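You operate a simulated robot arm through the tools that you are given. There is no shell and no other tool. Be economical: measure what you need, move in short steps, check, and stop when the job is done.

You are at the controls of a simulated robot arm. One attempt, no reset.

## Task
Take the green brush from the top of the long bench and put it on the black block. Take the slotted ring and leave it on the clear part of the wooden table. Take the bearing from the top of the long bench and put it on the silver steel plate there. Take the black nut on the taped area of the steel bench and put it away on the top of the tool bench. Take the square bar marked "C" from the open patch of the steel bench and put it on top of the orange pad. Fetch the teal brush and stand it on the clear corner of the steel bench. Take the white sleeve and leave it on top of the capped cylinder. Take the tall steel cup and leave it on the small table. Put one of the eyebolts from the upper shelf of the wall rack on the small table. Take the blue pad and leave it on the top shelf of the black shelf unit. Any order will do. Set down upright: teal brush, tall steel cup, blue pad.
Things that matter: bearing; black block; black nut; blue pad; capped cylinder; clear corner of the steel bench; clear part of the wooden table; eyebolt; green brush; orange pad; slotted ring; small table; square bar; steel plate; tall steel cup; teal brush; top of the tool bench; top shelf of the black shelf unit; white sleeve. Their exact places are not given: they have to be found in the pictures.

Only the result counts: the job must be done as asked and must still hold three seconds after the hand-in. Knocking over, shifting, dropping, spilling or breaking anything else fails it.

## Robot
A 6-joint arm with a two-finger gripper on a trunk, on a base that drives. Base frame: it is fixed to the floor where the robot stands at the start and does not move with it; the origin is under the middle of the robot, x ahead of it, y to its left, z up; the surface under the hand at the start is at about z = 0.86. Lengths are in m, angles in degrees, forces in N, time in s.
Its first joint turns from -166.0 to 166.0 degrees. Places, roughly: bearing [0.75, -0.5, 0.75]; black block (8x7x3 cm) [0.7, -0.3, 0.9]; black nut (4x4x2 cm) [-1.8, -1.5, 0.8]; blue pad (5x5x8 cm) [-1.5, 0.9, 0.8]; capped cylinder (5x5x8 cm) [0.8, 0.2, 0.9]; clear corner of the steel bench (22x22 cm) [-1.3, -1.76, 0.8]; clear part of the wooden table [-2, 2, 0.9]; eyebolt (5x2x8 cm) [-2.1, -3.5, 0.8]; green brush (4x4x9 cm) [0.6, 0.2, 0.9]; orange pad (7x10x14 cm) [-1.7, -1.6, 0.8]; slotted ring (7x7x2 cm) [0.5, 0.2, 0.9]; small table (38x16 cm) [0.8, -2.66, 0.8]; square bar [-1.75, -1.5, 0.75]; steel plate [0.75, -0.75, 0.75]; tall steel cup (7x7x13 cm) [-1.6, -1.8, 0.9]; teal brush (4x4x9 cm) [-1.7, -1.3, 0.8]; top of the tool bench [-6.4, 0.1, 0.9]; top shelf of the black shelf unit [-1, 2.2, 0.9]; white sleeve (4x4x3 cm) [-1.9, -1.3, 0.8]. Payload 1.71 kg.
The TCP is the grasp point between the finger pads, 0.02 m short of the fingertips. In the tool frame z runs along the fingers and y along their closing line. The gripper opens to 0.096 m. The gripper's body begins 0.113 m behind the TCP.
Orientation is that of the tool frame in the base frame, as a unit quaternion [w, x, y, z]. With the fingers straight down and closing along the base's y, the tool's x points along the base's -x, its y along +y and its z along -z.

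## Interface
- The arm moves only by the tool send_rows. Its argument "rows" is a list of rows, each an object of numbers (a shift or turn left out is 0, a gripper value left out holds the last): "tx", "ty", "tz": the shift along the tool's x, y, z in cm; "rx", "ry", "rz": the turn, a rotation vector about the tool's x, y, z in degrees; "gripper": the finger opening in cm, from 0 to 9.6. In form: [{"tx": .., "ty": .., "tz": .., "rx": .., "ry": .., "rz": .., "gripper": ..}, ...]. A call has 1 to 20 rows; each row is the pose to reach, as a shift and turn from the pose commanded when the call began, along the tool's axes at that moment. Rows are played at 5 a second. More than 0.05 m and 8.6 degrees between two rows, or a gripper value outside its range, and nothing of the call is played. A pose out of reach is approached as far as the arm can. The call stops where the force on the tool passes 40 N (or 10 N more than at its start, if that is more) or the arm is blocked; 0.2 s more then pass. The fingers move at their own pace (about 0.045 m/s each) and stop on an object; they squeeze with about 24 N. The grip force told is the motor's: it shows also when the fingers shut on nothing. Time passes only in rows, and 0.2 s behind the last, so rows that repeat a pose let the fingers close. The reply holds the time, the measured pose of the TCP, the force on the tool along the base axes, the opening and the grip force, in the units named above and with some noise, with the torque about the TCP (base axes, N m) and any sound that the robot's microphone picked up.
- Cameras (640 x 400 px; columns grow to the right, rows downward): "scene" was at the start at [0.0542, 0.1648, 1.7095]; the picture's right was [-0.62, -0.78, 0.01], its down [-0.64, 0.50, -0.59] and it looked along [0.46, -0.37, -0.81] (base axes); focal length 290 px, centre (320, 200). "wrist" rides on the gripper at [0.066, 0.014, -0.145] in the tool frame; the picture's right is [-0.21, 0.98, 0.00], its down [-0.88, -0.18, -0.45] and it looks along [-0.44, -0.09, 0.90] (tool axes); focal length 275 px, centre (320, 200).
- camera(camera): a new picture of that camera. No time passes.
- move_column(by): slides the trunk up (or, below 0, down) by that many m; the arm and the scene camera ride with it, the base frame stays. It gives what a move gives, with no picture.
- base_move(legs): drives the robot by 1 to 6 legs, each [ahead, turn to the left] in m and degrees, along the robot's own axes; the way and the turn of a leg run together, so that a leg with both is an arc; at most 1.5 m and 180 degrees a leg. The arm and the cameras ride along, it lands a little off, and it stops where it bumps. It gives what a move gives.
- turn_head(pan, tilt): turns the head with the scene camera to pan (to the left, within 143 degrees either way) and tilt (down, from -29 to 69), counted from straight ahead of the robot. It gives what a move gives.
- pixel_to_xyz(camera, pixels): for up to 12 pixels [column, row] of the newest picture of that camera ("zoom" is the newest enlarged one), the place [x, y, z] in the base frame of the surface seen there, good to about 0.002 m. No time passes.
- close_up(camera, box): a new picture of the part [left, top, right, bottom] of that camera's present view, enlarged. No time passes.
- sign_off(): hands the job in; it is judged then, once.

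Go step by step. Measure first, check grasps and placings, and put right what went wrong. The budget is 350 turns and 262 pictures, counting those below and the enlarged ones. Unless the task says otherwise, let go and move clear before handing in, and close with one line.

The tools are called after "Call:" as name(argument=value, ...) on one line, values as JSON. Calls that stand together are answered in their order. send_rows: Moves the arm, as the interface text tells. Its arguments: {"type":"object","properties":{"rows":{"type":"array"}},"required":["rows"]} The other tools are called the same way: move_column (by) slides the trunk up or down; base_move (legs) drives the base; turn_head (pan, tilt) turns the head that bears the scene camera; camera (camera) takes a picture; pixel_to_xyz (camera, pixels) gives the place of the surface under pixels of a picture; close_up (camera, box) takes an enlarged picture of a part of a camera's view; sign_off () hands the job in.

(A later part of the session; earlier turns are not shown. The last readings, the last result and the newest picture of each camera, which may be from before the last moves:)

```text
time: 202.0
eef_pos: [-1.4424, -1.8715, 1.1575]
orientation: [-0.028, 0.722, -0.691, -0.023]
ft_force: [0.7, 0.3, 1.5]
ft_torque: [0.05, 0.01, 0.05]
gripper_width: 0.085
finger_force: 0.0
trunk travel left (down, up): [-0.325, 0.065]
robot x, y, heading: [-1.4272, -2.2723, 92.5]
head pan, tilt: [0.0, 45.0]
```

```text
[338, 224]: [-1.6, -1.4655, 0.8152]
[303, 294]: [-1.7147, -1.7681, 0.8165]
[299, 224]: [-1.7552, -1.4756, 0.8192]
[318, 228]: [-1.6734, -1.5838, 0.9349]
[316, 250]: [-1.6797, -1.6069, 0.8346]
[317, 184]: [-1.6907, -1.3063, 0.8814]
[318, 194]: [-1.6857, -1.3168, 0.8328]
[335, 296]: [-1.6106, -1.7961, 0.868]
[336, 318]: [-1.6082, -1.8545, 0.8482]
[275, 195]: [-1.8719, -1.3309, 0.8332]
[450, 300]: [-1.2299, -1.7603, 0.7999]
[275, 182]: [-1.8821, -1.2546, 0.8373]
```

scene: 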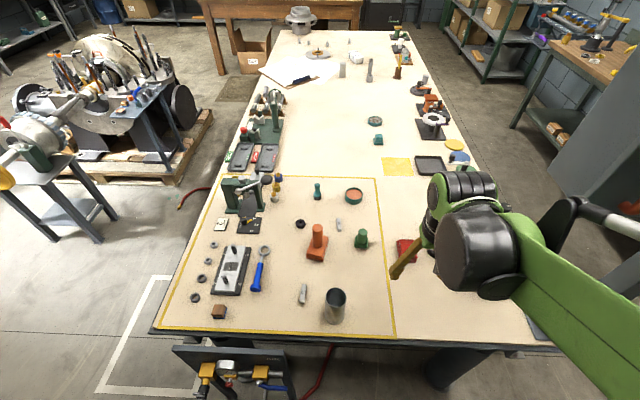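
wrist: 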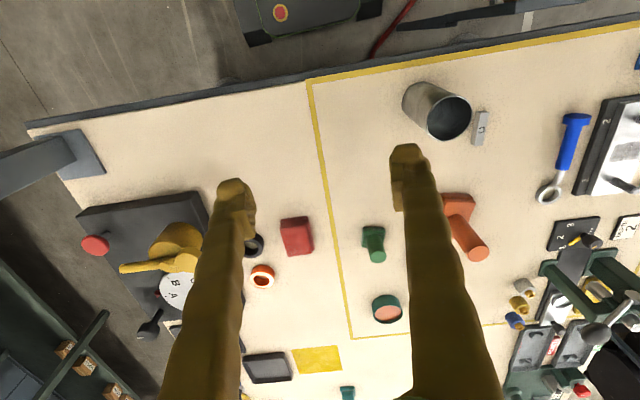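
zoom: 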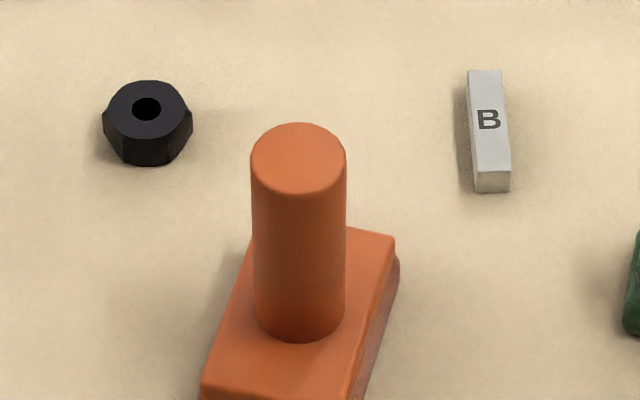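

Bar "C" is the one beside the cup at (-1.715,-1.768). Move above it (straightening the tool's 4° tilt) and measure its direction.

Call:
send_rows(rows=[{"tx": -2, "ty": 4.5, "ry": 1}, {"tx": -4, "ty": 9, "ry": 2}, {"tx": -6, "ty": 13.5, "ry": 3}, {"tx": -8, "ty": 18, "ry": 4}, {"tx": -10, "ty": 22.5, "ry": 4}, {"tx": -10.6, "ty": 26, "tz": 3, "ry": 4}, {"tx": -10.6, "ty": 26.8, "tz": 8, "ry": 4}])

Call:
camera(camera="wrist")

```text
refused: row 7 steps farther than a row can; nothing moved
```

```text
196 pictures are left
```

wrist: 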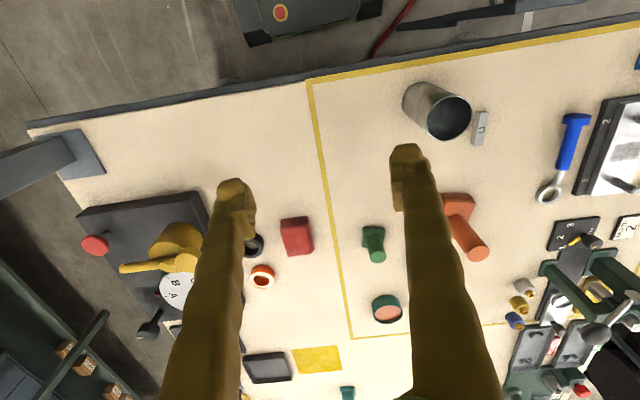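

Call:
send_rows(rows=[{"tx": -2, "ty": 4.5, "ry": 1}, {"tx": -4, "ty": 9, "ry": 2}, {"tx": -6, "ty": 13.5, "ry": 3}, {"tx": -8, "ty": 18, "ry": 4}, {"tx": -10, "ty": 22.5, "ry": 4}, {"tx": -10.6, "ty": 26, "tz": 3, "ry": 4}, {"tx": -10.6, "ty": 26.8, "tz": 7, "ry": 4}])

Call:
camera(camera="wrist")

```text
time: 203.6
eef_pos: [-1.7144, -1.7763, 1.0959]
orientation: [-0.006, 0.722, -0.691, 0.001]
ft_force: [0.2, -2.8, 1.4]
ft_torque: [0.28, -0.07, -0.02]
gripper_width: 0.0852
finger_force: 0.1
trunk travel left (down, up): [-0.325, 0.065]
robot x, y, heading: [-1.43, -2.2775, 92.4]
head pan, tilt: [0.0, 45.0]
```

```text
195 pictures are left
```

wrist: 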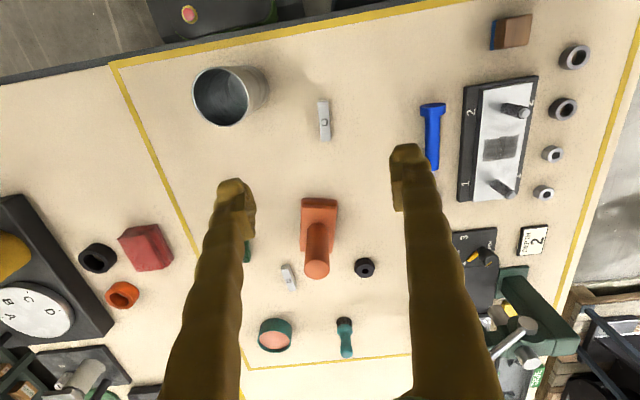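

Call:
close_up(camera="wrist", box=[290, 85, 360, 155])

Call:
pixel_to_xyz(camera="wrist", pixels=[[323, 102], [326, 139], [319, 120], [329, 120], [324, 121], [317, 269], [317, 258], [306, 268], [328, 268], [301, 200], [336, 200], [318, 212]])

```text
5.71 times, centred on (325, 120) of wrist
```

zoom: 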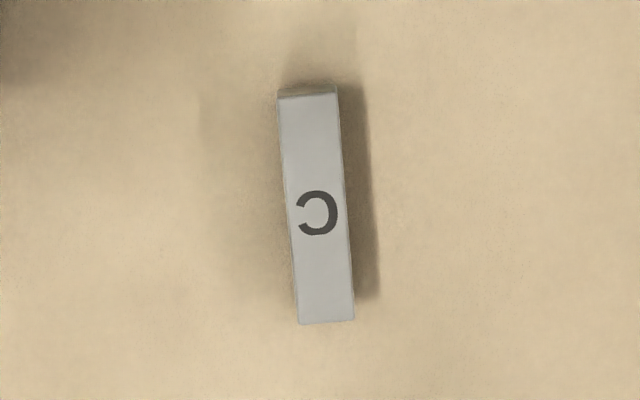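

```text
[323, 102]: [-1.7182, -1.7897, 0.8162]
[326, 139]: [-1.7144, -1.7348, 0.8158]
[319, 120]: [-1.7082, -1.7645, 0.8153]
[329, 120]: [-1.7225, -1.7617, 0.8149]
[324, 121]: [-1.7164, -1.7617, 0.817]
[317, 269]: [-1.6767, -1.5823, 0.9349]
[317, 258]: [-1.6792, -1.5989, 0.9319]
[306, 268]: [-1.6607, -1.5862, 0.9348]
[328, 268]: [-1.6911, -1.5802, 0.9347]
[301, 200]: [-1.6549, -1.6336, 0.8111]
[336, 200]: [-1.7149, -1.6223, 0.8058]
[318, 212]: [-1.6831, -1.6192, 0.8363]
```

Bar centre (-1.7165,-1.763), pointing ~6° clockwise of the tool; handle top centre (-1.676,-1.583,0.935), about 3.4 cm wide. Descend with turned tool and opening 4 cm.

Call:
send_rows(rows=[{"tx": -1.2, "ty": 0.1, "tz": 4, "rz": 3, "gripper": 4}, {"tx": -1.2, "ty": 0.1, "tz": 8, "rz": 6.4}, {"tx": -1.2, "ty": 0.1, "tz": 13, "rz": 6.4}, {"tx": -1.2, "ty": 0.1, "tz": 18, "rz": 6.4}, {"tx": -1.2, "ty": 0.1, "tz": 22, "rz": 6.4}, {"tx": -1.2, "ty": 0.1, "tz": 24, "rz": 6.4}])

Call:
camera(camera="wrist")

```text
time: 205.0
eef_pos: [-1.7138, -1.7646, 0.8585]
orientation: [0.006, -0.683, 0.73, -0.001]
ft_force: [0.9, -1.1, 1.1]
ft_torque: [0.19, 0.02, -0.02]
gripper_width: 0.0402
finger_force: 0.0
trunk travel left (down, up): [-0.325, 0.065]
robot x, y, heading: [-1.428, -2.2781, 92.4]
head pan, tilt: [0.0, 45.0]
```

```text
193 pictures are left
```

wrist: 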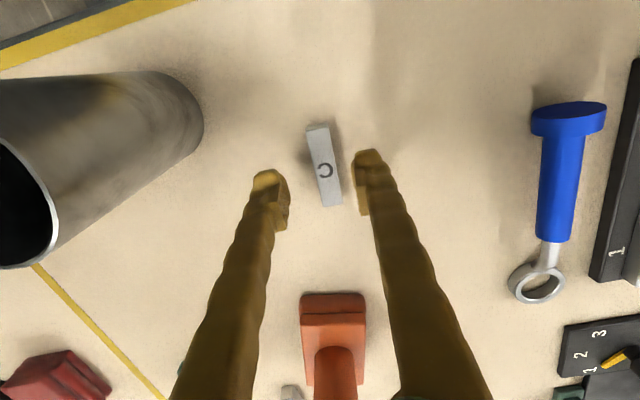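

Well aligned at (324,166). Lower 3.5 cm and close.

Call:
send_rows(rows=[{"ty": 0.2, "tz": 2}, {"ty": 0.2, "tz": 3.5}, {"ty": 0.2, "tz": 3.5, "gripper": 1}, {"ty": 0.2, "tz": 3.5, "gripper": 0.5}, {"ty": 0.2, "tz": 3.5}, {"ty": 0.2, "tz": 3.5}])

Call:
camera(camera="wrist")

```text
time: 206.4
eef_pos: [-1.7155, -1.7668, 0.8224]
orientation: [0.007, -0.683, 0.73, 0.001]
ft_force: [0.4, -0.3, 0.9]
ft_torque: [-0.03, -0.02, 0.01]
gripper_width: 0.0151
finger_force: 24.2
trunk travel left (down, up): [-0.325, 0.065]
robot x, y, heading: [-1.4264, -2.2743, 92.4]
head pan, tilt: [0.0, 45.0]
```

```text
192 pictures are left
```

wrist: 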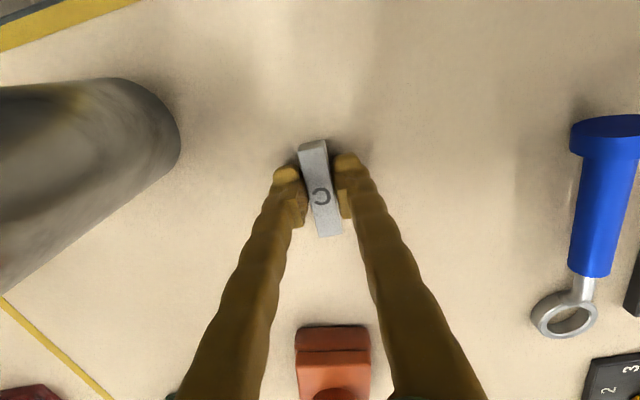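

Bar held (1.5 cm). Lift 16 cm and carry over the orange handle.

Call:
send_rows(rows=[{"tz": -4}, {"tz": -8}, {"tz": -12}, {"tz": -16}, {"tz": -18}, {"tz": -18, "tx": -4.5, "ty": -0.7}, {"tz": -18, "tx": -9, "ty": -1.4}, {"tz": -18, "tx": -13.6, "ty": -2}, {"tz": -18, "tx": -18.2, "ty": -2.7}, {"tz": -18, "tx": -18.2, "ty": -2.7}])

Call:
camera(camera="wrist")

```text
time: 208.6
eef_pos: [-1.6769, -1.5868, 1.0029]
orientation: [0.007, -0.684, 0.73, 0.001]
ft_force: [-0.1, 0.4, -1.5]
ft_torque: [-0.04, 0.01, -0.02]
gripper_width: 0.015
finger_force: 24.1
trunk travel left (down, up): [-0.325, 0.065]
robot x, y, heading: [-1.4277, -2.281, 92.4]
head pan, tilt: [0.0, 45.0]
```

```text
191 pictures are left
```

wrist: 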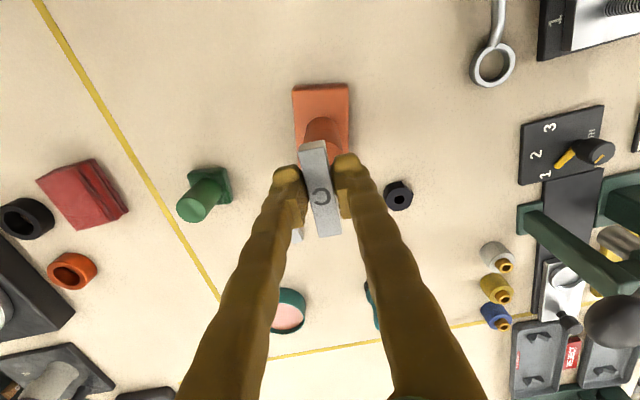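

Call:
close_up(camera="wrist", box=[270, 75, 370, 175])

```text
4.00 times, centred on (320, 125) of wrist
```

zoom: 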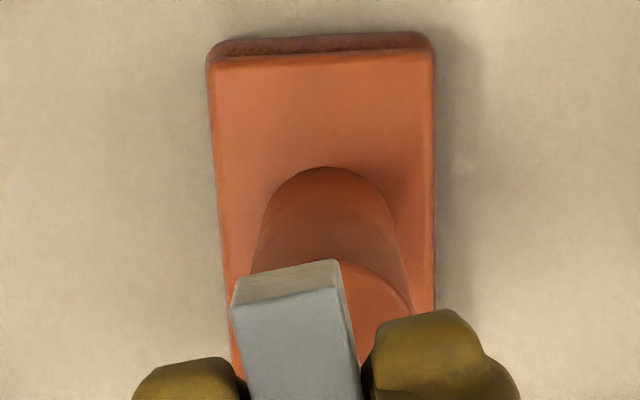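

Alignment over the handle is within ~3 mm. Lower to just above contact, then gently touch.

Call:
send_rows(rows=[{"tz": 2}, {"tz": 3.5}, {"tz": 4.1}, {"tz": 4.3}, {"tz": 4.4}])

Call:
send_rows(rows=[{"tz": 0.1}, {"tz": 0.2}])

```text
time: 209.8
eef_pos: [-1.6758, -1.5894, 0.9596]
orientation: [0.007, -0.683, 0.731, 0.001]
ft_force: [0.2, 0.1, -1.5]
ft_torque: [0.01, 0.02, 0.0]
gripper_width: 0.0149
finger_force: 23.7
trunk travel left (down, up): [-0.325, 0.065]
robot x, y, heading: [-1.4328, -2.2775, 92.3]
head pan, tilt: [0.0, 45.0]
```

```text
time: 210.4
eef_pos: [-1.6771, -1.5888, 0.9587]
orientation: [0.006, -0.683, 0.73, 0.001]
ft_force: [0.6, 0.3, -1.7]
ft_torque: [0.01, 0.02, -0.02]
gripper_width: 0.0149
finger_force: 24.2
trunk travel left (down, up): [-0.325, 0.065]
robot x, y, heading: [-1.4305, -2.2789, 92.5]
head pan, tilt: [0.0, 45.0]
```

Call:
send_rows(rows=[{"tz": 0.1}, {"tz": 0.2}])

Call:
close_up(camera="scene", box=[280, 170, 360, 270])

```text
time: 211.0
eef_pos: [-1.6773, -1.5892, 0.9562]
orientation: [0.006, -0.684, 0.73, 0.001]
ft_force: [-0.4, 0.2, -1.7]
ft_torque: [-0.02, -0.04, 0.0]
gripper_width: 0.0147
finger_force: 24.1
trunk travel left (down, up): [-0.325, 0.065]
robot x, y, heading: [-1.4291, -2.279, 92.4]
head pan, tilt: [0.0, 45.0]
```

```text
4.00 times, centred on (320, 220) of scene
```

zoom: 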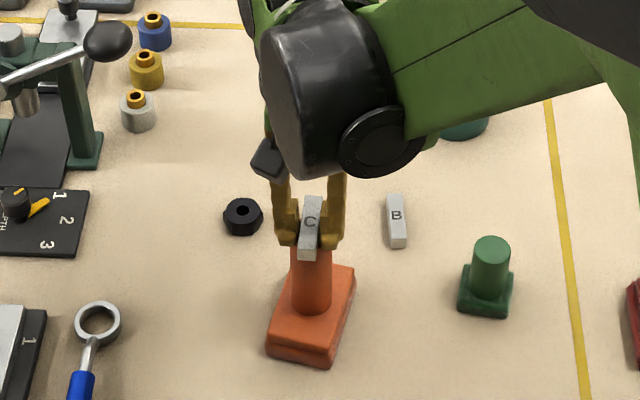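

The bar hovers over the handle. Lower the last mm to contact.

Call:
send_rows(rows=[{"tz": 0.1}, {"tz": 0.2}, {"tz": 0.3}])

```text
time: 211.8
eef_pos: [-1.6774, -1.5901, 0.9543]
orientation: [0.006, -0.683, 0.73, 0.001]
ft_force: [-2.8, 3.2, 18.2]
ft_torque: [0.23, 0.08, -0.02]
gripper_width: 0.0149
finger_force: 23.5
trunk travel left (down, up): [-0.325, 0.065]
robot x, y, heading: [-1.4305, -2.2772, 92.3]
head pan, tilt: [0.0, 45.0]
```

Call:
close_up(camera="scene", box=[300, 205, 340, 265])

Call:
pixel_to_xyz(camera="scene", pixels=[[318, 221], [317, 225], [317, 229], [317, 233], [317, 237], [318, 245], [313, 235], [323, 235]])

```text
6.67 times, centred on (320, 235) of scene
```

zoom: 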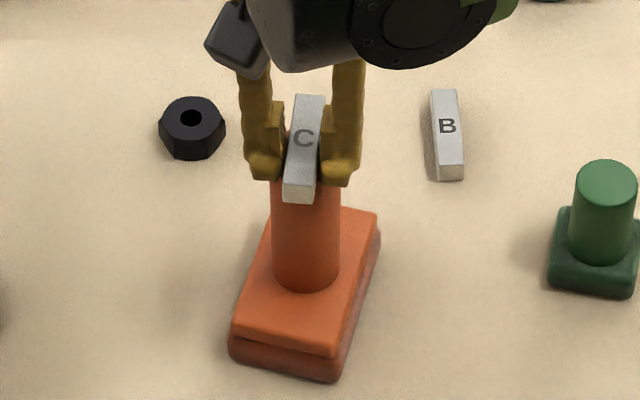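

```text
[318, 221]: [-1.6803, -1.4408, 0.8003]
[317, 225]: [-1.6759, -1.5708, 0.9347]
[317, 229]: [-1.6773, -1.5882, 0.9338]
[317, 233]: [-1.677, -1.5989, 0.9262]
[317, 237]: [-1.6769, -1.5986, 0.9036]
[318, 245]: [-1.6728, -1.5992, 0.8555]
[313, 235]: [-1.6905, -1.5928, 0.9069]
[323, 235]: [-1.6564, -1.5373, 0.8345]
```

Bar centre is about 4 mm toward the robot from the handle's centre (-1.582). Shift 4 mm forward with a slight lift, touch again, then release.

Call:
send_rows(rows=[{"tz": -0.4}, {"tz": -0.4, "tx": -0.4}, {"tz": -0.1, "tx": -0.4}, {"tz": -0.05, "tx": -0.4}])

```text
time: 212.8
eef_pos: [-1.6761, -1.5842, 0.9544]
orientation: [0.006, -0.684, 0.73, 0.001]
ft_force: [0.7, 1.5, 7.5]
ft_torque: [0.03, -0.04, -0.01]
gripper_width: 0.0152
finger_force: 23.3
trunk travel left (down, up): [-0.325, 0.065]
robot x, y, heading: [-1.4283, -2.2759, 92.2]
head pan, tilt: [0.0, 45.0]
```

Contact with light load and near-zero torque: centred. Open slowly and rise.

Call:
send_rows(rows=[{"gripper": 1.8}, {"gripper": 2.5}, {"gripper": 3.5}, {"gripper": 3.5}, {"tz": -2}, {"tz": -5}, {"tz": -9}, {"tz": -13}, {"tz": -17}])

Call:
camera(camera="wrist")

```text
time: 214.8
eef_pos: [-1.6782, -1.5841, 1.1236]
orientation: [0.006, -0.683, 0.73, 0.002]
ft_force: [0.4, 0.1, 0.0]
ft_torque: [0.04, 0.0, 0.0]
gripper_width: 0.035
finger_force: 0.0
trunk travel left (down, up): [-0.325, 0.065]
robot x, y, heading: [-1.4297, -2.2811, 92.4]
head pan, tilt: [0.0, 45.0]
```

```text
187 pictures are left
```

wrist: 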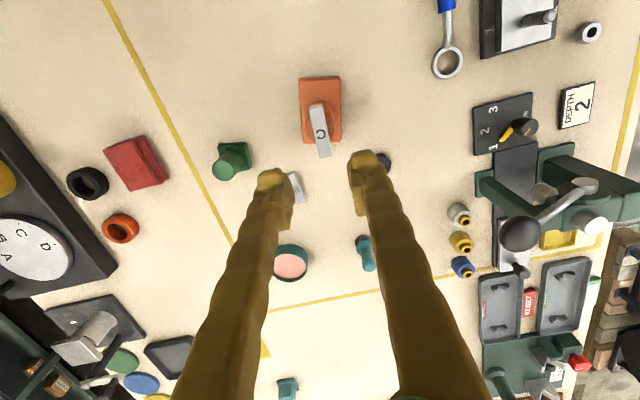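

Bar C rests on the orange pad. The teal brush is just beyond reach (1.0 m), so I creep 8 cm forward and then look.

Call:
base_move(legs=[[0.08, 0]])

Call:
send_rows(rows=[{"tx": -3, "gripper": 6}, {"tx": -6}, {"tx": -9}, {"tx": -12}])

Call:
camera(camera="wrist")

```text
time: 216.0
eef_pos: [-1.6808, -1.5037, 1.1237]
orientation: [0.006, -0.683, 0.731, 0.001]
ft_force: [0.0, -0.1, -0.2]
ft_torque: [0.04, -0.03, -0.01]
gripper_width: 0.0351
finger_force: 0.1
trunk travel left (down, up): [-0.325, 0.065]
robot x, y, heading: [-1.4313, -2.1976, 92.3]
head pan, tilt: [0.0, 45.0]
```

```text
time: 217.0
eef_pos: [-1.6709, -1.4033, 1.1385]
orientation: [0.011, -0.682, 0.731, 0.007]
ft_force: [0.9, 0.0, 0.7]
ft_torque: [0.06, -0.02, 0.01]
gripper_width: 0.0597
finger_force: 0.1
trunk travel left (down, up): [-0.325, 0.065]
robot x, y, heading: [-1.4288, -2.1972, 92.5]
head pan, tilt: [0.0, 45.0]
```

```text
186 pictures are left
```

wrist: 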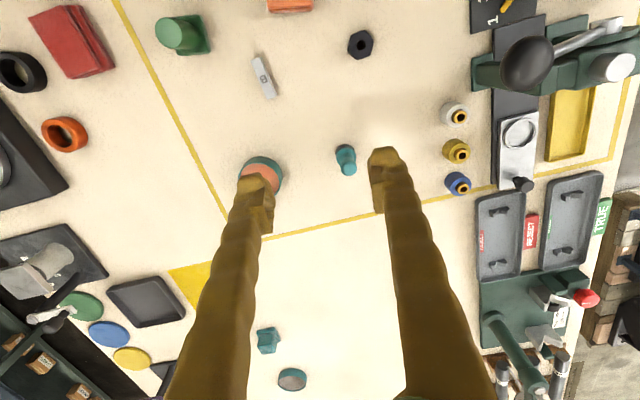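

Call:
pixel_to_xyz(camera="wrist", pixels=[[349, 168], [344, 149], [349, 160], [355, 168], [343, 168], [454, 113], [459, 116], [360, 44], [352, 44], [370, 44]])

Call:
close_up(camera="wrist", box=[320, 120, 380, 190])

Call:
close_up(camera="wrist", box=[425, 90, 485, 140])

```text
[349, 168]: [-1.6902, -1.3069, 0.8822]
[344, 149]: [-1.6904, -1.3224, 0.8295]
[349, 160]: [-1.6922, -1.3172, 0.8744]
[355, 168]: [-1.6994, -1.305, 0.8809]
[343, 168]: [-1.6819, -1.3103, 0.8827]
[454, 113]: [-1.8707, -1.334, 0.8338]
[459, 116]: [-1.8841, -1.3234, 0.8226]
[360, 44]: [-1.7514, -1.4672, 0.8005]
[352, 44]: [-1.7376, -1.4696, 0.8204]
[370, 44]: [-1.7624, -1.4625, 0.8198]
```

```text
5.71 times, centred on (350, 155) of wrist
```

zoom: 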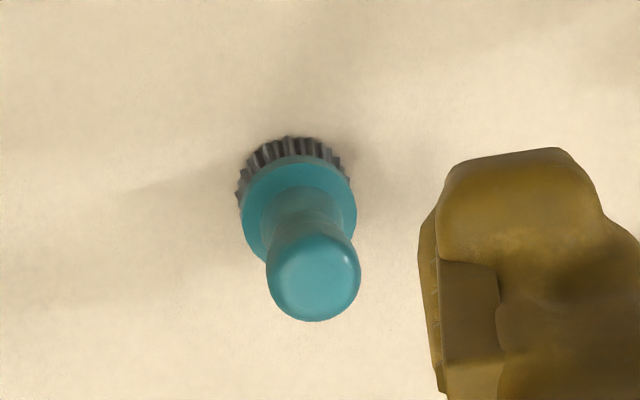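

```text
8.00 times, centred on (455, 115) of wrist
```

zoom: 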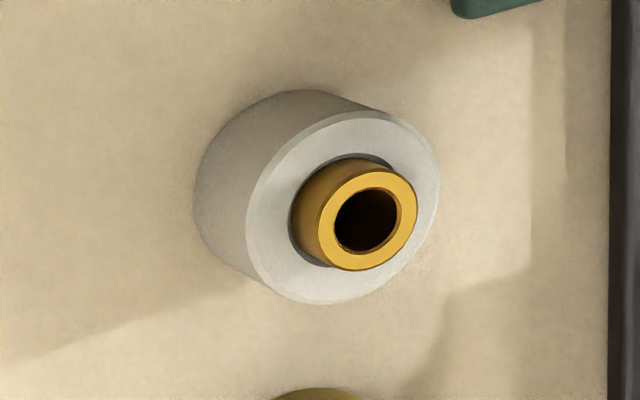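

Brush axis (-1.690,-1.309), top 0.882. Lower while extending, then check.

Call:
send_rows(rows=[{"tz": 4}, {"tz": 8}, {"tz": 12, "tx": -1, "ty": 0.5}, {"tz": 15, "tx": -4, "ty": 1.3}, {"tz": 17, "tx": -7, "ty": 2}, {"tz": 19, "tx": -9, "ty": 2.6}, {"tz": 19, "tx": -9, "ty": 2.6}])

Call:
camera(camera="wrist")

```text
time: 218.6
eef_pos: [-1.6925, -1.3087, 0.9513]
orientation: [0.012, -0.682, 0.731, 0.007]
ft_force: [0.4, 1.0, -0.5]
ft_torque: [-0.03, -0.03, 0.0]
gripper_width: 0.0601
finger_force: 0.2
trunk travel left (down, up): [-0.325, 0.065]
robot x, y, heading: [-1.4343, -2.1972, 92.4]
head pan, tilt: [0.0, 45.0]
```

```text
183 pictures are left
```

wrist: 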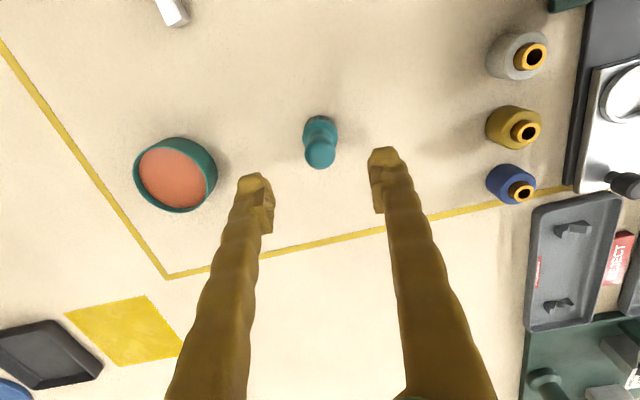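

Knob at (320,152), well aligned. Lower 8.5 cm with 0.4 cm back, close.

Call:
send_rows(rows=[{"tx": 0.2, "tz": 4}, {"tx": 0.4, "tz": 7}, {"tx": 0.4, "tz": 8.5}, {"tx": 0.4, "tz": 8.5, "gripper": 2}, {"tx": 0.4, "tz": 8.5, "gripper": 0.5}, {"tx": 0.4, "tz": 8.5}, {"tx": 0.4, "tz": 8.5}])

Call:
camera(camera="wrist")

```text
time: 220.2
eef_pos: [-1.6904, -1.3075, 0.8631]
orientation: [0.011, -0.682, 0.731, 0.007]
ft_force: [0.3, -0.3, -0.3]
ft_torque: [-0.01, 0.0, -0.02]
gripper_width: 0.0244
finger_force: 24.1
trunk travel left (down, up): [-0.325, 0.065]
robot x, y, heading: [-1.4262, -2.1924, 92.4]
head pan, tilt: [0.0, 45.0]
```

```text
182 pictures are left
```

wrist: 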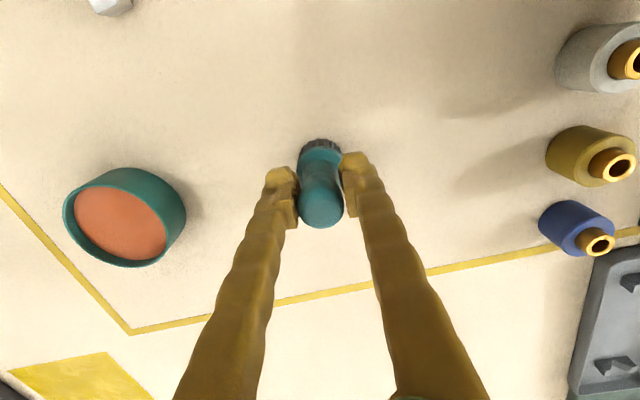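

Teal brush held (2.4 cm). Lift 20 cm.

Call:
send_rows(rows=[{"tz": -4}, {"tz": -8}, {"tz": -12}, {"tz": -16}, {"tz": -20}, {"tz": -20, "tx": 4, "ty": -2}, {"tz": -20, "tx": 8, "ty": -4}, {"tz": -20, "tx": 12, "ty": -6}, {"tz": -20, "tx": 16, "ty": -8}, {"tz": -20, "tx": 20, "ty": -10}])

Call:
turn_head(pan=-40, tilt=35)

Call:
camera(camera="scene")

Call:
camera(camera="wrist")

```text
time: 222.4
eef_pos: [-1.6067, -1.5195, 1.0574]
orientation: [0.01, -0.683, 0.73, 0.006]
ft_force: [0.2, 0.1, -2.1]
ft_torque: [-0.01, -0.01, 0.02]
gripper_width: 0.0244
finger_force: 23.8
trunk travel left (down, up): [-0.325, 0.065]
robot x, y, heading: [-1.4315, -2.1949, 92.6]
head pan, tilt: [0.0, 45.0]
```

```text
time: 223.5
eef_pos: [-1.6072, -1.5195, 1.0578]
orientation: [0.01, -0.682, 0.731, 0.007]
ft_force: [0.4, -0.3, -0.7]
ft_torque: [0.02, 0.03, -0.03]
gripper_width: 0.0243
finger_force: 24.2
trunk travel left (down, up): [-0.325, 0.065]
robot x, y, heading: [-1.4338, -2.1924, 92.5]
head pan, tilt: [-40.0, 35.0]
```

```text
181 pictures are left
```

scene: 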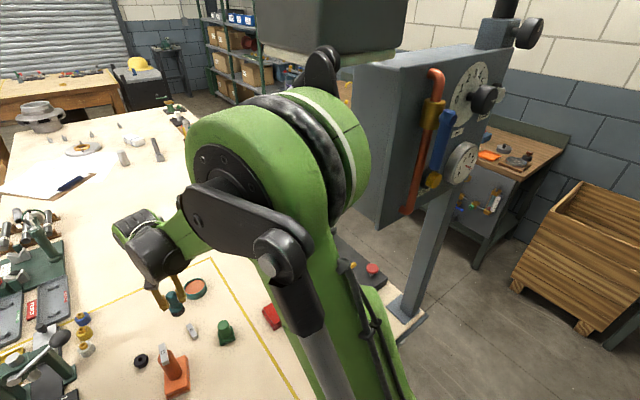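

```text
180 pictures are left
```

wrist: 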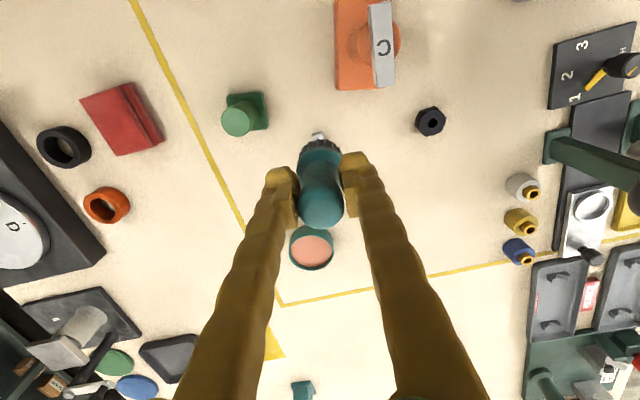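

The elbow is fairly near the gauge panel (390,150) and a lamp head above (330,25). Measure them.

Call:
pixel_to_xyz(camera="scene", pixels=[[385, 180], [380, 220], [360, 90], [420, 60], [330, 30], [300, 50], [400, 40], [355, 140], [335, 70], [290, 120], [240, 130], [410, 310]])

```text
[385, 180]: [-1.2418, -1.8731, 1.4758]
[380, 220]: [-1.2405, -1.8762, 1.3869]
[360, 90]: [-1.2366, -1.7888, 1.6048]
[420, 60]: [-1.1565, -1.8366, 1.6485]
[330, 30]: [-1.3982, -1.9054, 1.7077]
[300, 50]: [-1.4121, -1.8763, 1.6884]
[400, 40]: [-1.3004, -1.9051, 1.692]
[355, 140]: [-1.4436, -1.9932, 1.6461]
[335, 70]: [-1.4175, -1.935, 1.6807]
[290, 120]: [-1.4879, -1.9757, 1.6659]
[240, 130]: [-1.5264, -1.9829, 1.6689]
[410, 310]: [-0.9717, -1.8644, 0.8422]
```

The lamp head's underside (z≈1.69) and the panel are close to the elbow, so I back the base 0.33 m to work with a longer, lower arm.

Call:
base_move(legs=[[-0.33, 0]])

Call:
camera(camera="scene")

```text
time: 226.2
eef_pos: [-1.5959, -1.8499, 1.0588]
orientation: [0.011, -0.685, 0.728, 0.006]
ft_force: [0.3, 0.5, -1.0]
ft_torque: [0.0, -0.01, 0.0]
gripper_width: 0.0243
finger_force: 24.7
trunk travel left (down, up): [-0.325, 0.065]
robot x, y, heading: [-1.4162, -2.5282, 92.9]
head pan, tilt: [-40.0, 35.0]
```

```text
179 pictures are left
```

scene: 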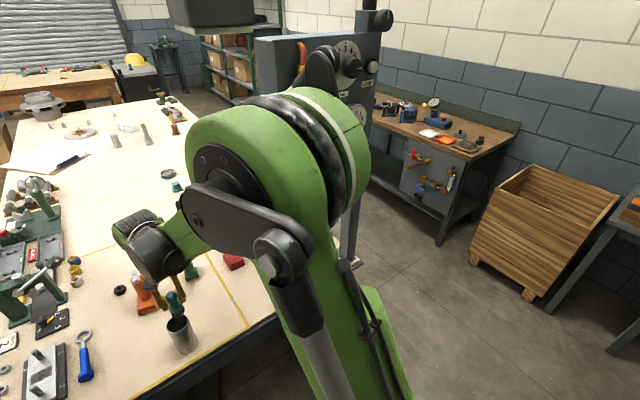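

Now clear of the lamp. Move the brush to the right, off the cup, to about (-1.45,-1.78).

Call:
send_rows(rows=[{"ty": -4, "tx": -1.5}, {"ty": -8, "tx": -3}, {"ty": -12, "tx": -5}, {"ty": -15.5, "tx": -7}])

Call:
move_column(by=-0.14)

Call:
camera(camera="wrist")

```text
time: 227.2
eef_pos: [-1.435, -1.8052, 1.0723]
orientation: [0.016, -0.686, 0.727, 0.013]
ft_force: [0.7, -0.4, -1.2]
ft_torque: [0.0, -0.03, 0.02]
gripper_width: 0.0243
finger_force: 24.3
trunk travel left (down, up): [-0.325, 0.065]
robot x, y, heading: [-1.4164, -2.5275, 93.0]
head pan, tilt: [-40.0, 35.0]
```

```text
time: 228.9
eef_pos: [-1.4359, -1.8047, 0.931]
orientation: [0.016, -0.685, 0.728, 0.013]
ft_force: [-0.3, 0.5, -0.7]
ft_torque: [-0.04, 0.0, 0.0]
gripper_width: 0.0244
finger_force: 23.6
trunk travel left (down, up): [-0.185, 0.205]
robot x, y, heading: [-1.4144, -2.5245, 92.8]
head pan, tilt: [-40.0, 35.0]
```

```text
178 pictures are left
```

wrist: 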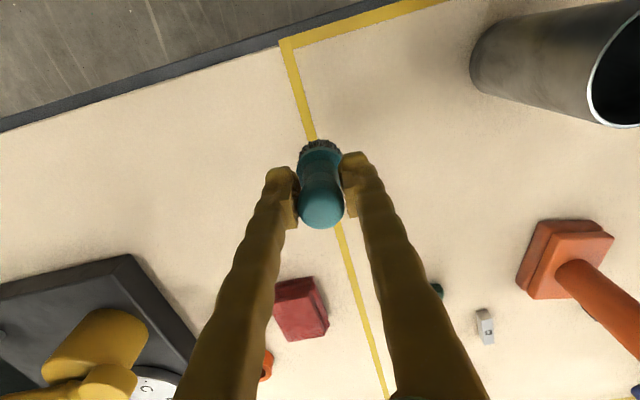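

The clear corner lies left of the tape in view. Measure a few points of it.

Call:
pixel_to_xyz(camera="wrist", pixels=[[150, 170], [220, 180], [20, 170], [100, 110], [130, 258], [275, 285], [300, 90], [180, 62], [5, 128], [10, 285]])

```text
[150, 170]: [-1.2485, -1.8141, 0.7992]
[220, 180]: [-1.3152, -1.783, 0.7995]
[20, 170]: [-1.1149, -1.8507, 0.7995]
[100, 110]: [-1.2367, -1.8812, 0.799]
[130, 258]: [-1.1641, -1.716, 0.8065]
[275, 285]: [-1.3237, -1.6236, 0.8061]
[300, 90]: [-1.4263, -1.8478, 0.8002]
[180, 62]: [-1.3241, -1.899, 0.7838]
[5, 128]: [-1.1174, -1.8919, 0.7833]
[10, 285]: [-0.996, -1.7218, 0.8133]
```

Target spot (-1.305,-1.765). Move over it, correcting the small tilt, then lower.

Call:
send_rows(rows=[{"ty": -4.3, "tx": -1.6, "ry": 0.9}, {"ty": -8.6, "tx": -3.2, "ry": 0.9}, {"ty": -12.8, "tx": -4.8, "ry": 0.9}, {"ty": -12.8, "tx": -4.8, "tz": 2, "ry": 0.9}, {"ty": -12.8, "tx": -4.8, "tz": 4, "ry": 0.9}, {"ty": -12.8, "tx": -4.8, "tz": 5.5, "ry": 0.9}, {"ty": -12.8, "tx": -4.8, "tz": 6, "ry": 0.9}])

Call:
camera(camera="wrist")

Call:
camera(camera="scene")

```text
time: 230.5
eef_pos: [-1.3037, -1.7615, 0.8742]
orientation: [0.01, -0.686, 0.728, 0.007]
ft_force: [0.4, -0.2, -1.4]
ft_torque: [-0.03, 0.04, -0.02]
gripper_width: 0.0244
finger_force: 24.0
trunk travel left (down, up): [-0.185, 0.205]
robot x, y, heading: [-1.4165, -2.5256, 92.8]
head pan, tilt: [-40.0, 35.0]
```

```text
177 pictures are left
```

wrist: 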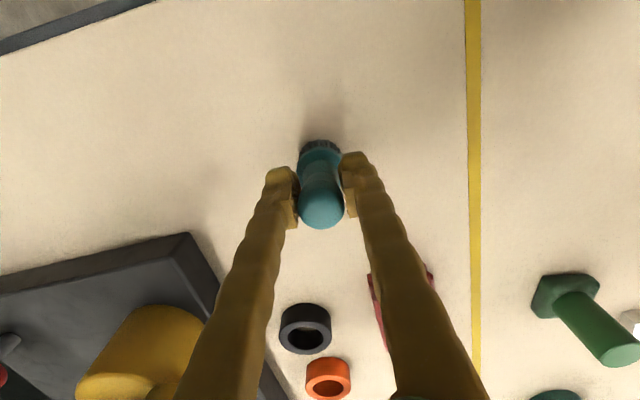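

```text
176 pictures are left
```

scene: 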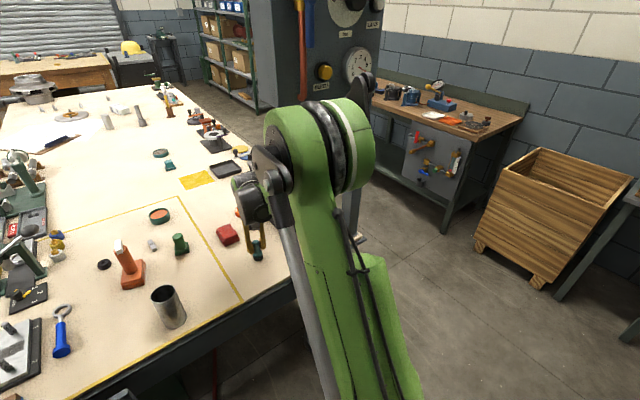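

Clear all round. Lower the last cm to contact.

Call:
send_rows(rows=[{"tz": 0.5}, {"tz": 0.8}, {"tz": 1.0}, {"tz": 1.1}])

```text
time: 231.5
eef_pos: [-1.3033, -1.7617, 0.8644]
orientation: [0.01, -0.686, 0.728, 0.007]
ft_force: [-0.4, 0.0, 2.7]
ft_torque: [0.07, -0.02, 0.04]
gripper_width: 0.0243
finger_force: 24.2
trunk travel left (down, up): [-0.185, 0.205]
robot x, y, heading: [-1.414, -2.5232, 92.7]
head pan, tilt: [-40.0, 35.0]
```

Light touch (≈4 N). One more mm, then open and rise.

Call:
send_rows(rows=[{"tz": 0.1}, {"tz": 0.1, "gripper": 3.5}, {"tz": 0, "gripper": 6}, {"tz": 0, "gripper": 6}, {"tz": -4}, {"tz": -8}, {"tz": -12}])

Call:
camera(camera="wrist")

```text
time: 233.1
eef_pos: [-1.3045, -1.7647, 0.9818]
orientation: [0.01, -0.686, 0.728, 0.007]
ft_force: [0.1, -0.7, 0.2]
ft_torque: [0.02, 0.01, -0.01]
gripper_width: 0.0599
finger_force: 0.0
trunk travel left (down, up): [-0.185, 0.205]
robot x, y, heading: [-1.416, -2.5219, 92.9]
head pan, tilt: [-40.0, 35.0]
```

```text
175 pictures are left
```

wrist: 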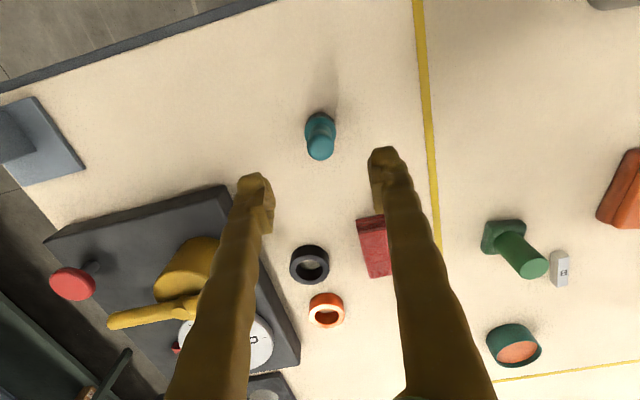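

Teal brush stands in the clear corner. Next the steel cup at about (-1.61,-1.82): rise and move above it.

Call:
send_rows(rows=[{"tz": -4, "gripper": 9.4}, {"tz": -8, "ty": 2}, {"tz": -10, "ty": 6, "tx": 1}, {"tz": -10, "ty": 10.5, "tx": 2}, {"tz": -10, "ty": 15, "tx": 3}, {"tz": -10, "ty": 19.5, "tx": 4}, {"tz": -10, "ty": 24, "tx": 5}, {"tz": -10, "ty": 28, "tx": 6}, {"tz": -10, "ty": 30, "tx": 7}, {"tz": -10, "ty": 30, "tx": 7}])

Call:
camera(camera="wrist")

```text
time: 235.3
eef_pos: [-1.6102, -1.8208, 1.0812]
orientation: [0.01, -0.686, 0.728, 0.007]
ft_force: [0.4, -1.1, -1.4]
ft_torque: [0.02, -0.02, -0.01]
gripper_width: 0.0942
finger_force: 0.1
trunk travel left (down, up): [-0.185, 0.205]
robot x, y, heading: [-1.4122, -2.531, 92.8]
head pan, tilt: [-40.0, 35.0]
```

```text
174 pictures are left
```

wrist: 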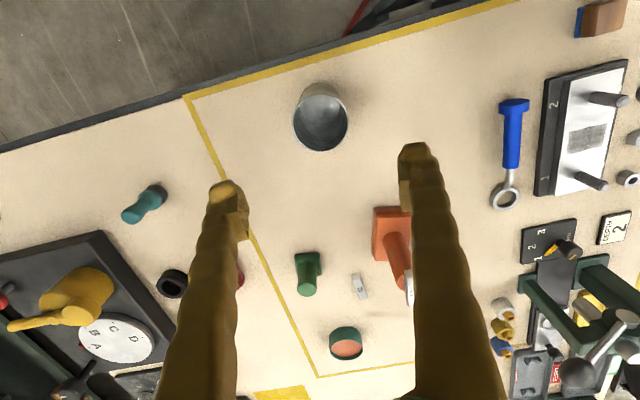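

Call:
close_up(camera="wrist", box=[280, 70, 360, 160])

Call:
pixel_to_xyz(camera="wrist", pixels=[[294, 120], [347, 118], [319, 95], [321, 150], [321, 120], [318, 149], [296, 110], [345, 108]])

```text
4.44 times, centred on (320, 115) of wrist
```

zoom: 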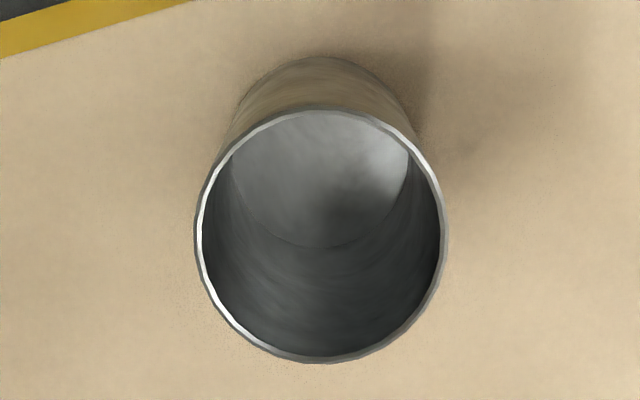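

```text
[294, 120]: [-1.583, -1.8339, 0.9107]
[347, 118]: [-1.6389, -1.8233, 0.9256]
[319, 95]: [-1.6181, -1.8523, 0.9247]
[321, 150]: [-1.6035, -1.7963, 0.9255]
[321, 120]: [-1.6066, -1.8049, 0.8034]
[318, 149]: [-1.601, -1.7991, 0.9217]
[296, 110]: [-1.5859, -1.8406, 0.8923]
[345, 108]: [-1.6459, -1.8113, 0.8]
```

Cup axis about (-1.609,-1.826), rim at 0.926, ~6.2 cm wide. Straighten tilt, shift 1 cm back, and lower partway to check.

Call:
send_rows(rows=[{"tx": 0.5, "tz": 3, "ry": 1.4}, {"tx": 0.8, "tz": 6, "ry": 1.4}, {"tx": 1.0, "tz": 9, "ry": 1.4}, {"tx": 1.0, "tz": 11.5, "ry": 1.4}])

Call:
camera(camera="wrist")

```text
time: 236.3
eef_pos: [-1.6086, -1.8279, 0.9659]
orientation: [0.002, -0.685, 0.728, -0.001]
ft_force: [0.2, -0.8, -0.2]
ft_torque: [0.01, 0.02, -0.02]
gripper_width: 0.094
finger_force: 0.1
trunk travel left (down, up): [-0.185, 0.205]
robot x, y, heading: [-1.4176, -2.5238, 92.8]
head pan, tilt: [-40.0, 35.0]
```

```text
172 pictures are left
```

wrist: 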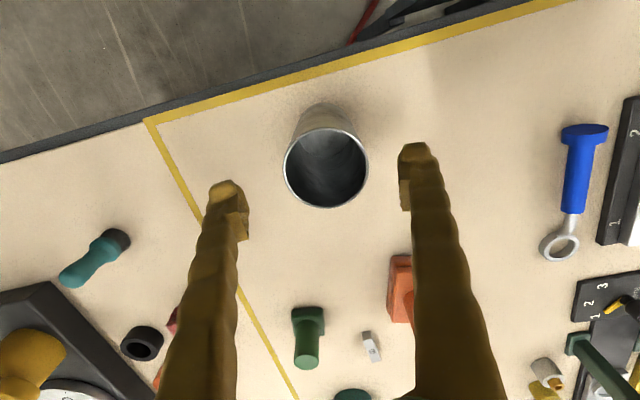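

Nearly centred (326,163). Shift 0.4 cm sideways, lower 7.5 cm, close.

Call:
send_rows(rows=[{"ty": 0.4, "tx": 0.2}, {"ty": 0.4, "tx": 0.2, "tz": 3}, {"ty": 0.4, "tx": 0.2, "tz": 6}, {"ty": 0.4, "tx": 0.2, "tz": 7.5}, {"ty": 0.4, "tx": 0.2, "tz": 7.5, "gripper": 5.5}, {"ty": 0.4, "tx": 0.2, "tz": 7.5, "gripper": 5}, {"ty": 0.4, "tx": 0.2, "tz": 7.5}, {"ty": 0.4, "tx": 0.2, "tz": 7.5}])

Call:
camera(camera="wrist")

```text
time: 238.1
eef_pos: [-1.6131, -1.8303, 0.8898]
orientation: [0.002, -0.686, 0.727, -0.001]
ft_force: [1.0, 0.5, 0.5]
ft_torque: [0.02, -0.03, 0.01]
gripper_width: 0.0691
finger_force: 23.8
trunk travel left (down, up): [-0.185, 0.205]
robot x, y, heading: [-1.4196, -2.5282, 92.7]
head pan, tilt: [-40.0, 35.0]
```

```text
171 pictures are left
```

wrist: 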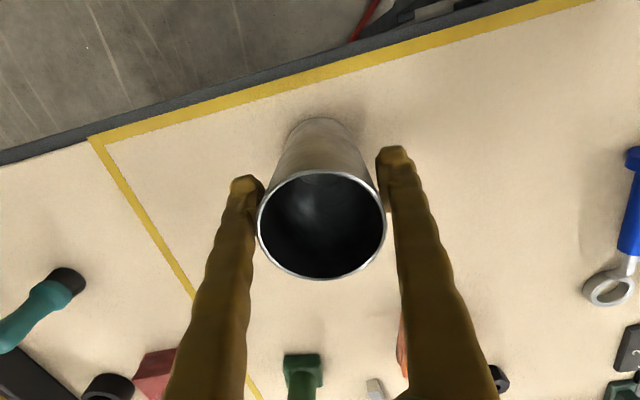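

Cup held (6.9 cm). Lift 17 cm and draw in.

Call:
send_rows(rows=[{"tz": -4}, {"tz": -8}, {"tz": -12}, {"tz": -16}, {"tz": -18, "tx": 2, "ty": -2}, {"tz": -18, "tx": 5, "ty": -5}, {"tz": -18, "tx": 8, "ty": -8}, {"tz": -18, "tx": 11, "ty": -11}, {"tz": -18, "tx": 14, "ty": -14}, {"tz": -18, "tx": 17, "ty": -17}, {"tz": -18, "tx": 18, "ty": -17.5}])

Call:
base_move(legs=[[0, -93]])

Call:
turn_head(pan=0, tilt=25)

Call:
camera(camera="scene")

```text
time: 240.5
eef_pos: [-1.4494, -2.0192, 1.0717]
orientation: [0.001, -0.686, 0.728, -0.001]
ft_force: [0.9, 0.0, -0.9]
ft_torque: [0.01, 0.0, -0.01]
gripper_width: 0.069
finger_force: 23.8
trunk travel left (down, up): [-0.185, 0.205]
robot x, y, heading: [-1.4186, -2.5276, 93.1]
head pan, tilt: [-40.0, 35.0]
```

```text
time: 247.1
eef_pos: [-0.9088, -2.5302, 1.0709]
orientation: [0.0, 0.066, 0.998, -0.002]
ft_force: [-0.4, 0.4, -1.0]
ft_torque: [0.02, 0.03, 0.02]
gripper_width: 0.0689
finger_force: 23.7
trunk travel left (down, up): [-0.185, 0.205]
robot x, y, heading: [-1.419, -2.5273, -1.3]
head pan, tilt: [-40.0, 35.0]
```

```text
time: 248.1
eef_pos: [-0.9264, -2.5311, 1.0784]
orientation: [0.007, 0.067, 0.998, -0.001]
ft_force: [0.4, 0.8, -2.1]
ft_torque: [0.01, -0.01, 0.03]
gripper_width: 0.0691
finger_force: 23.6
trunk travel left (down, up): [-0.185, 0.205]
robot x, y, heading: [-1.4178, -2.5209, -1.6]
head pan, tilt: [0.0, 25.0]
```

```text
170 pictures are left
```

scene: 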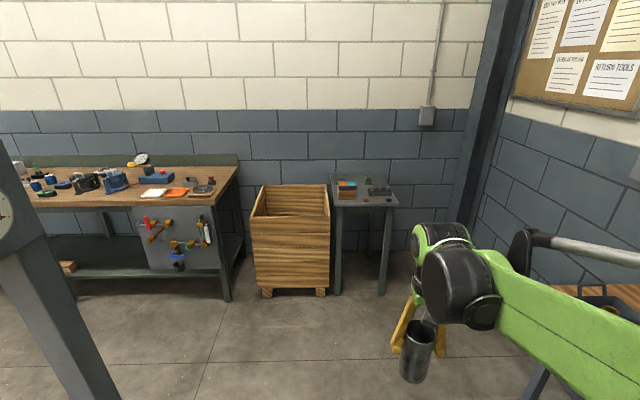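

The way east is clear; small table at (362,190). Measure it.

Call:
close_up(camera="scene", box=[310, 160, 420, 230])

Call:
pixel_to_xyz(camera="zoom", pixels=[[150, 245], [500, 250], [160, 90], [400, 90], [450, 170], [300, 120], [250, 180], [330, 220], [210, 200], [350, 150], [430, 120], [290, 250]])

```text
5.71 times, centred on (365, 195) of scene
```

zoom: 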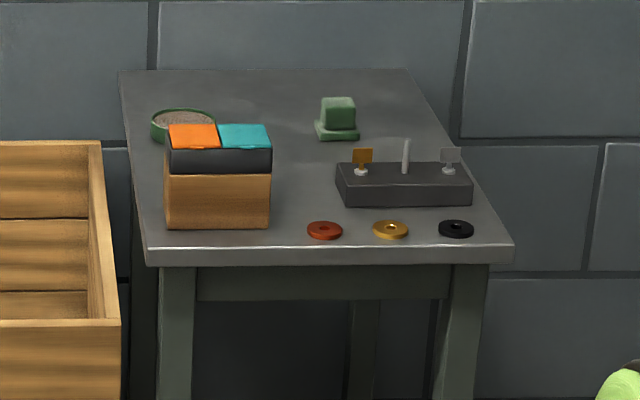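

```text
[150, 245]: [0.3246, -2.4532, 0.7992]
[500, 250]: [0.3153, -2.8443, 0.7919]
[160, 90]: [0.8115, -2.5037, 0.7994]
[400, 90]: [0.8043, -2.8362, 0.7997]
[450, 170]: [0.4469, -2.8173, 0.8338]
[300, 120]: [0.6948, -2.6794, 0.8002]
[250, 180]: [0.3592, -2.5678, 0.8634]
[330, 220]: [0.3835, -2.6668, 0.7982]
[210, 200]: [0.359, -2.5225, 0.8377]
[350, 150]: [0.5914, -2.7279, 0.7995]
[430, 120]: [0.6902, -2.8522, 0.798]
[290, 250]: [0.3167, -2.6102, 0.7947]
```

Call:
pixel_to_xyz(camera="scene", pixels=[[325, 240], [290, 260], [325, 290], [327, 220]])

```text
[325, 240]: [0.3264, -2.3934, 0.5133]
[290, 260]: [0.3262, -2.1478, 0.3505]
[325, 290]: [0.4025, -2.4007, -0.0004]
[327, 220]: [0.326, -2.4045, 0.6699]
```

Everything's front is at x≥0.32. Drive to about (-0.07,-2.62).

Call:
base_move(legs=[[0, -2.5], [1.34, 0]])

Call:
turn_head(pan=0, tilt=45)

Call:
camera(camera="scene")

```text
time: 257.8
eef_pos: [0.4292, -2.636, 1.077]
orientation: [0.007, 0.084, 0.996, -0.002]
ft_force: [-1.1, 0.5, -1.2]
ft_torque: [0.01, -0.02, 0.0]
gripper_width: 0.0693
finger_force: 24.6
trunk travel left (down, up): [-0.185, 0.205]
robot x, y, heading: [-0.0639, -2.6112, -3.2]
head pan, tilt: [0.0, 25.0]
```

```text
time: 258.7
eef_pos: [0.4161, -2.6339, 1.084]
orientation: [0.013, 0.085, 0.996, -0.001]
ft_force: [-1.9, 0.5, -0.9]
ft_torque: [-0.03, -0.24, -0.05]
gripper_width: 0.0693
finger_force: 24.1
trunk travel left (down, up): [-0.185, 0.205]
robot x, y, heading: [-0.0624, -2.6074, -3.3]
head pan, tilt: [0.0, 45.0]
```

```text
168 pictures are left
```

scene: 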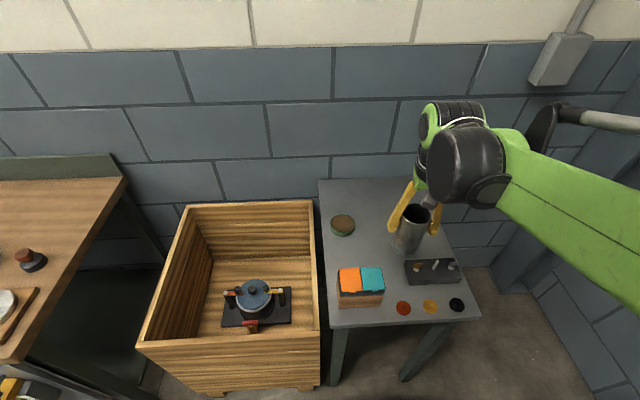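

The clear rear strip of the small table is free. Move over to (0.79,-2.58), straightening the tilt.

Call:
send_rows(rows=[{"tx": -4, "ty": 1.3, "ry": 1.4}, {"tx": -8, "ty": 2.6, "ry": 1.4}, {"tx": -12.5, "ty": 4, "ry": 1.4}, {"tx": -17, "ty": 5.5, "ry": 1.4}, {"tx": -21.5, "ty": 7, "ry": 1.4}, {"tx": -26, "ty": 8.5, "ry": 1.4}, {"tx": -30.5, "ty": 10, "ry": 1.4}, {"tx": -34, "ty": 11.2, "ry": 1.4}, {"tx": -36, "ty": 11.6, "ry": 1.4}])

Call:
camera(camera="wrist")

```text
time: 260.7
eef_pos: [0.7932, -2.5803, 1.0933]
orientation: [0.001, 0.085, 0.996, -0.001]
ft_force: [0.6, 0.2, -2.2]
ft_torque: [0.01, 0.09, 0.02]
gripper_width: 0.0684
finger_force: 23.8
trunk travel left (down, up): [-0.185, 0.205]
robot x, y, heading: [-0.0644, -2.6107, -3.6]
head pan, tilt: [0.0, 45.0]
```

```text
167 pictures are left
```

wrist: 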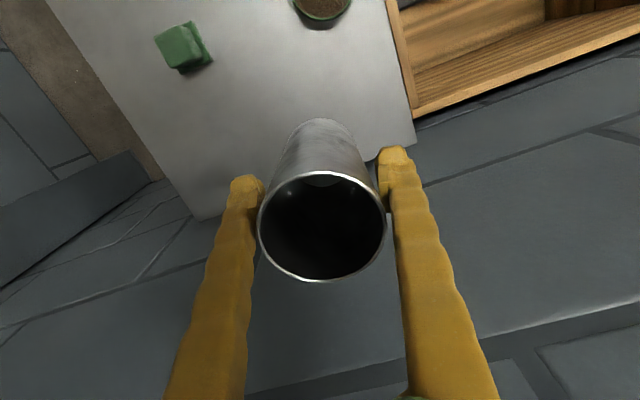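

Call:
pixel_to_xyz(camera="wrist", pixels=[[412, 140], [195, 215], [390, 110], [180, 180], [183, 60], [320, 15], [250, 120], [230, 160], [130, 120]])

```text
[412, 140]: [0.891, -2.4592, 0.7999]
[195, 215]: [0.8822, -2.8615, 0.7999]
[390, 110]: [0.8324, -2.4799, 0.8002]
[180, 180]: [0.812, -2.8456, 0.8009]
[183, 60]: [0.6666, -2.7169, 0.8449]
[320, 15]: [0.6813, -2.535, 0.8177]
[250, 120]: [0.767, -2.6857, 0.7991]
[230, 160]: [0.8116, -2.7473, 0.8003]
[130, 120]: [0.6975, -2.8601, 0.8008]
```

Free all around there. Lower the cup.

Call:
send_rows(rows=[{"tz": 4.5}, {"tz": 9}, {"tz": 13.5}, {"tz": 17}, {"tz": 18.8}, {"tz": 19.5}])

Call:
send_rows(rows=[{"tz": 0.3}, {"tz": 0.6}, {"tz": 0.8}, {"tz": 0.9}])

```text
time: 262.1
eef_pos: [0.7912, -2.5829, 0.9014]
orientation: [0.002, 0.085, 0.996, -0.001]
ft_force: [-0.1, 0.5, -2.2]
ft_torque: [0.01, 0.02, 0.01]
gripper_width: 0.0685
finger_force: 23.3
trunk travel left (down, up): [-0.185, 0.205]
robot x, y, heading: [-0.0658, -2.6104, -3.2]
head pan, tilt: [0.0, 45.0]
```

```text
time: 263.1
eef_pos: [0.7902, -2.5821, 0.89]
orientation: [0.002, 0.085, 0.996, -0.001]
ft_force: [-0.9, 0.9, -1.3]
ft_torque: [0.02, 0.0, 0.01]
gripper_width: 0.0684
finger_force: 24.6
trunk travel left (down, up): [-0.185, 0.205]
robot x, y, heading: [-0.0635, -2.6106, -3.6]
head pan, tilt: [0.0, 45.0]
```

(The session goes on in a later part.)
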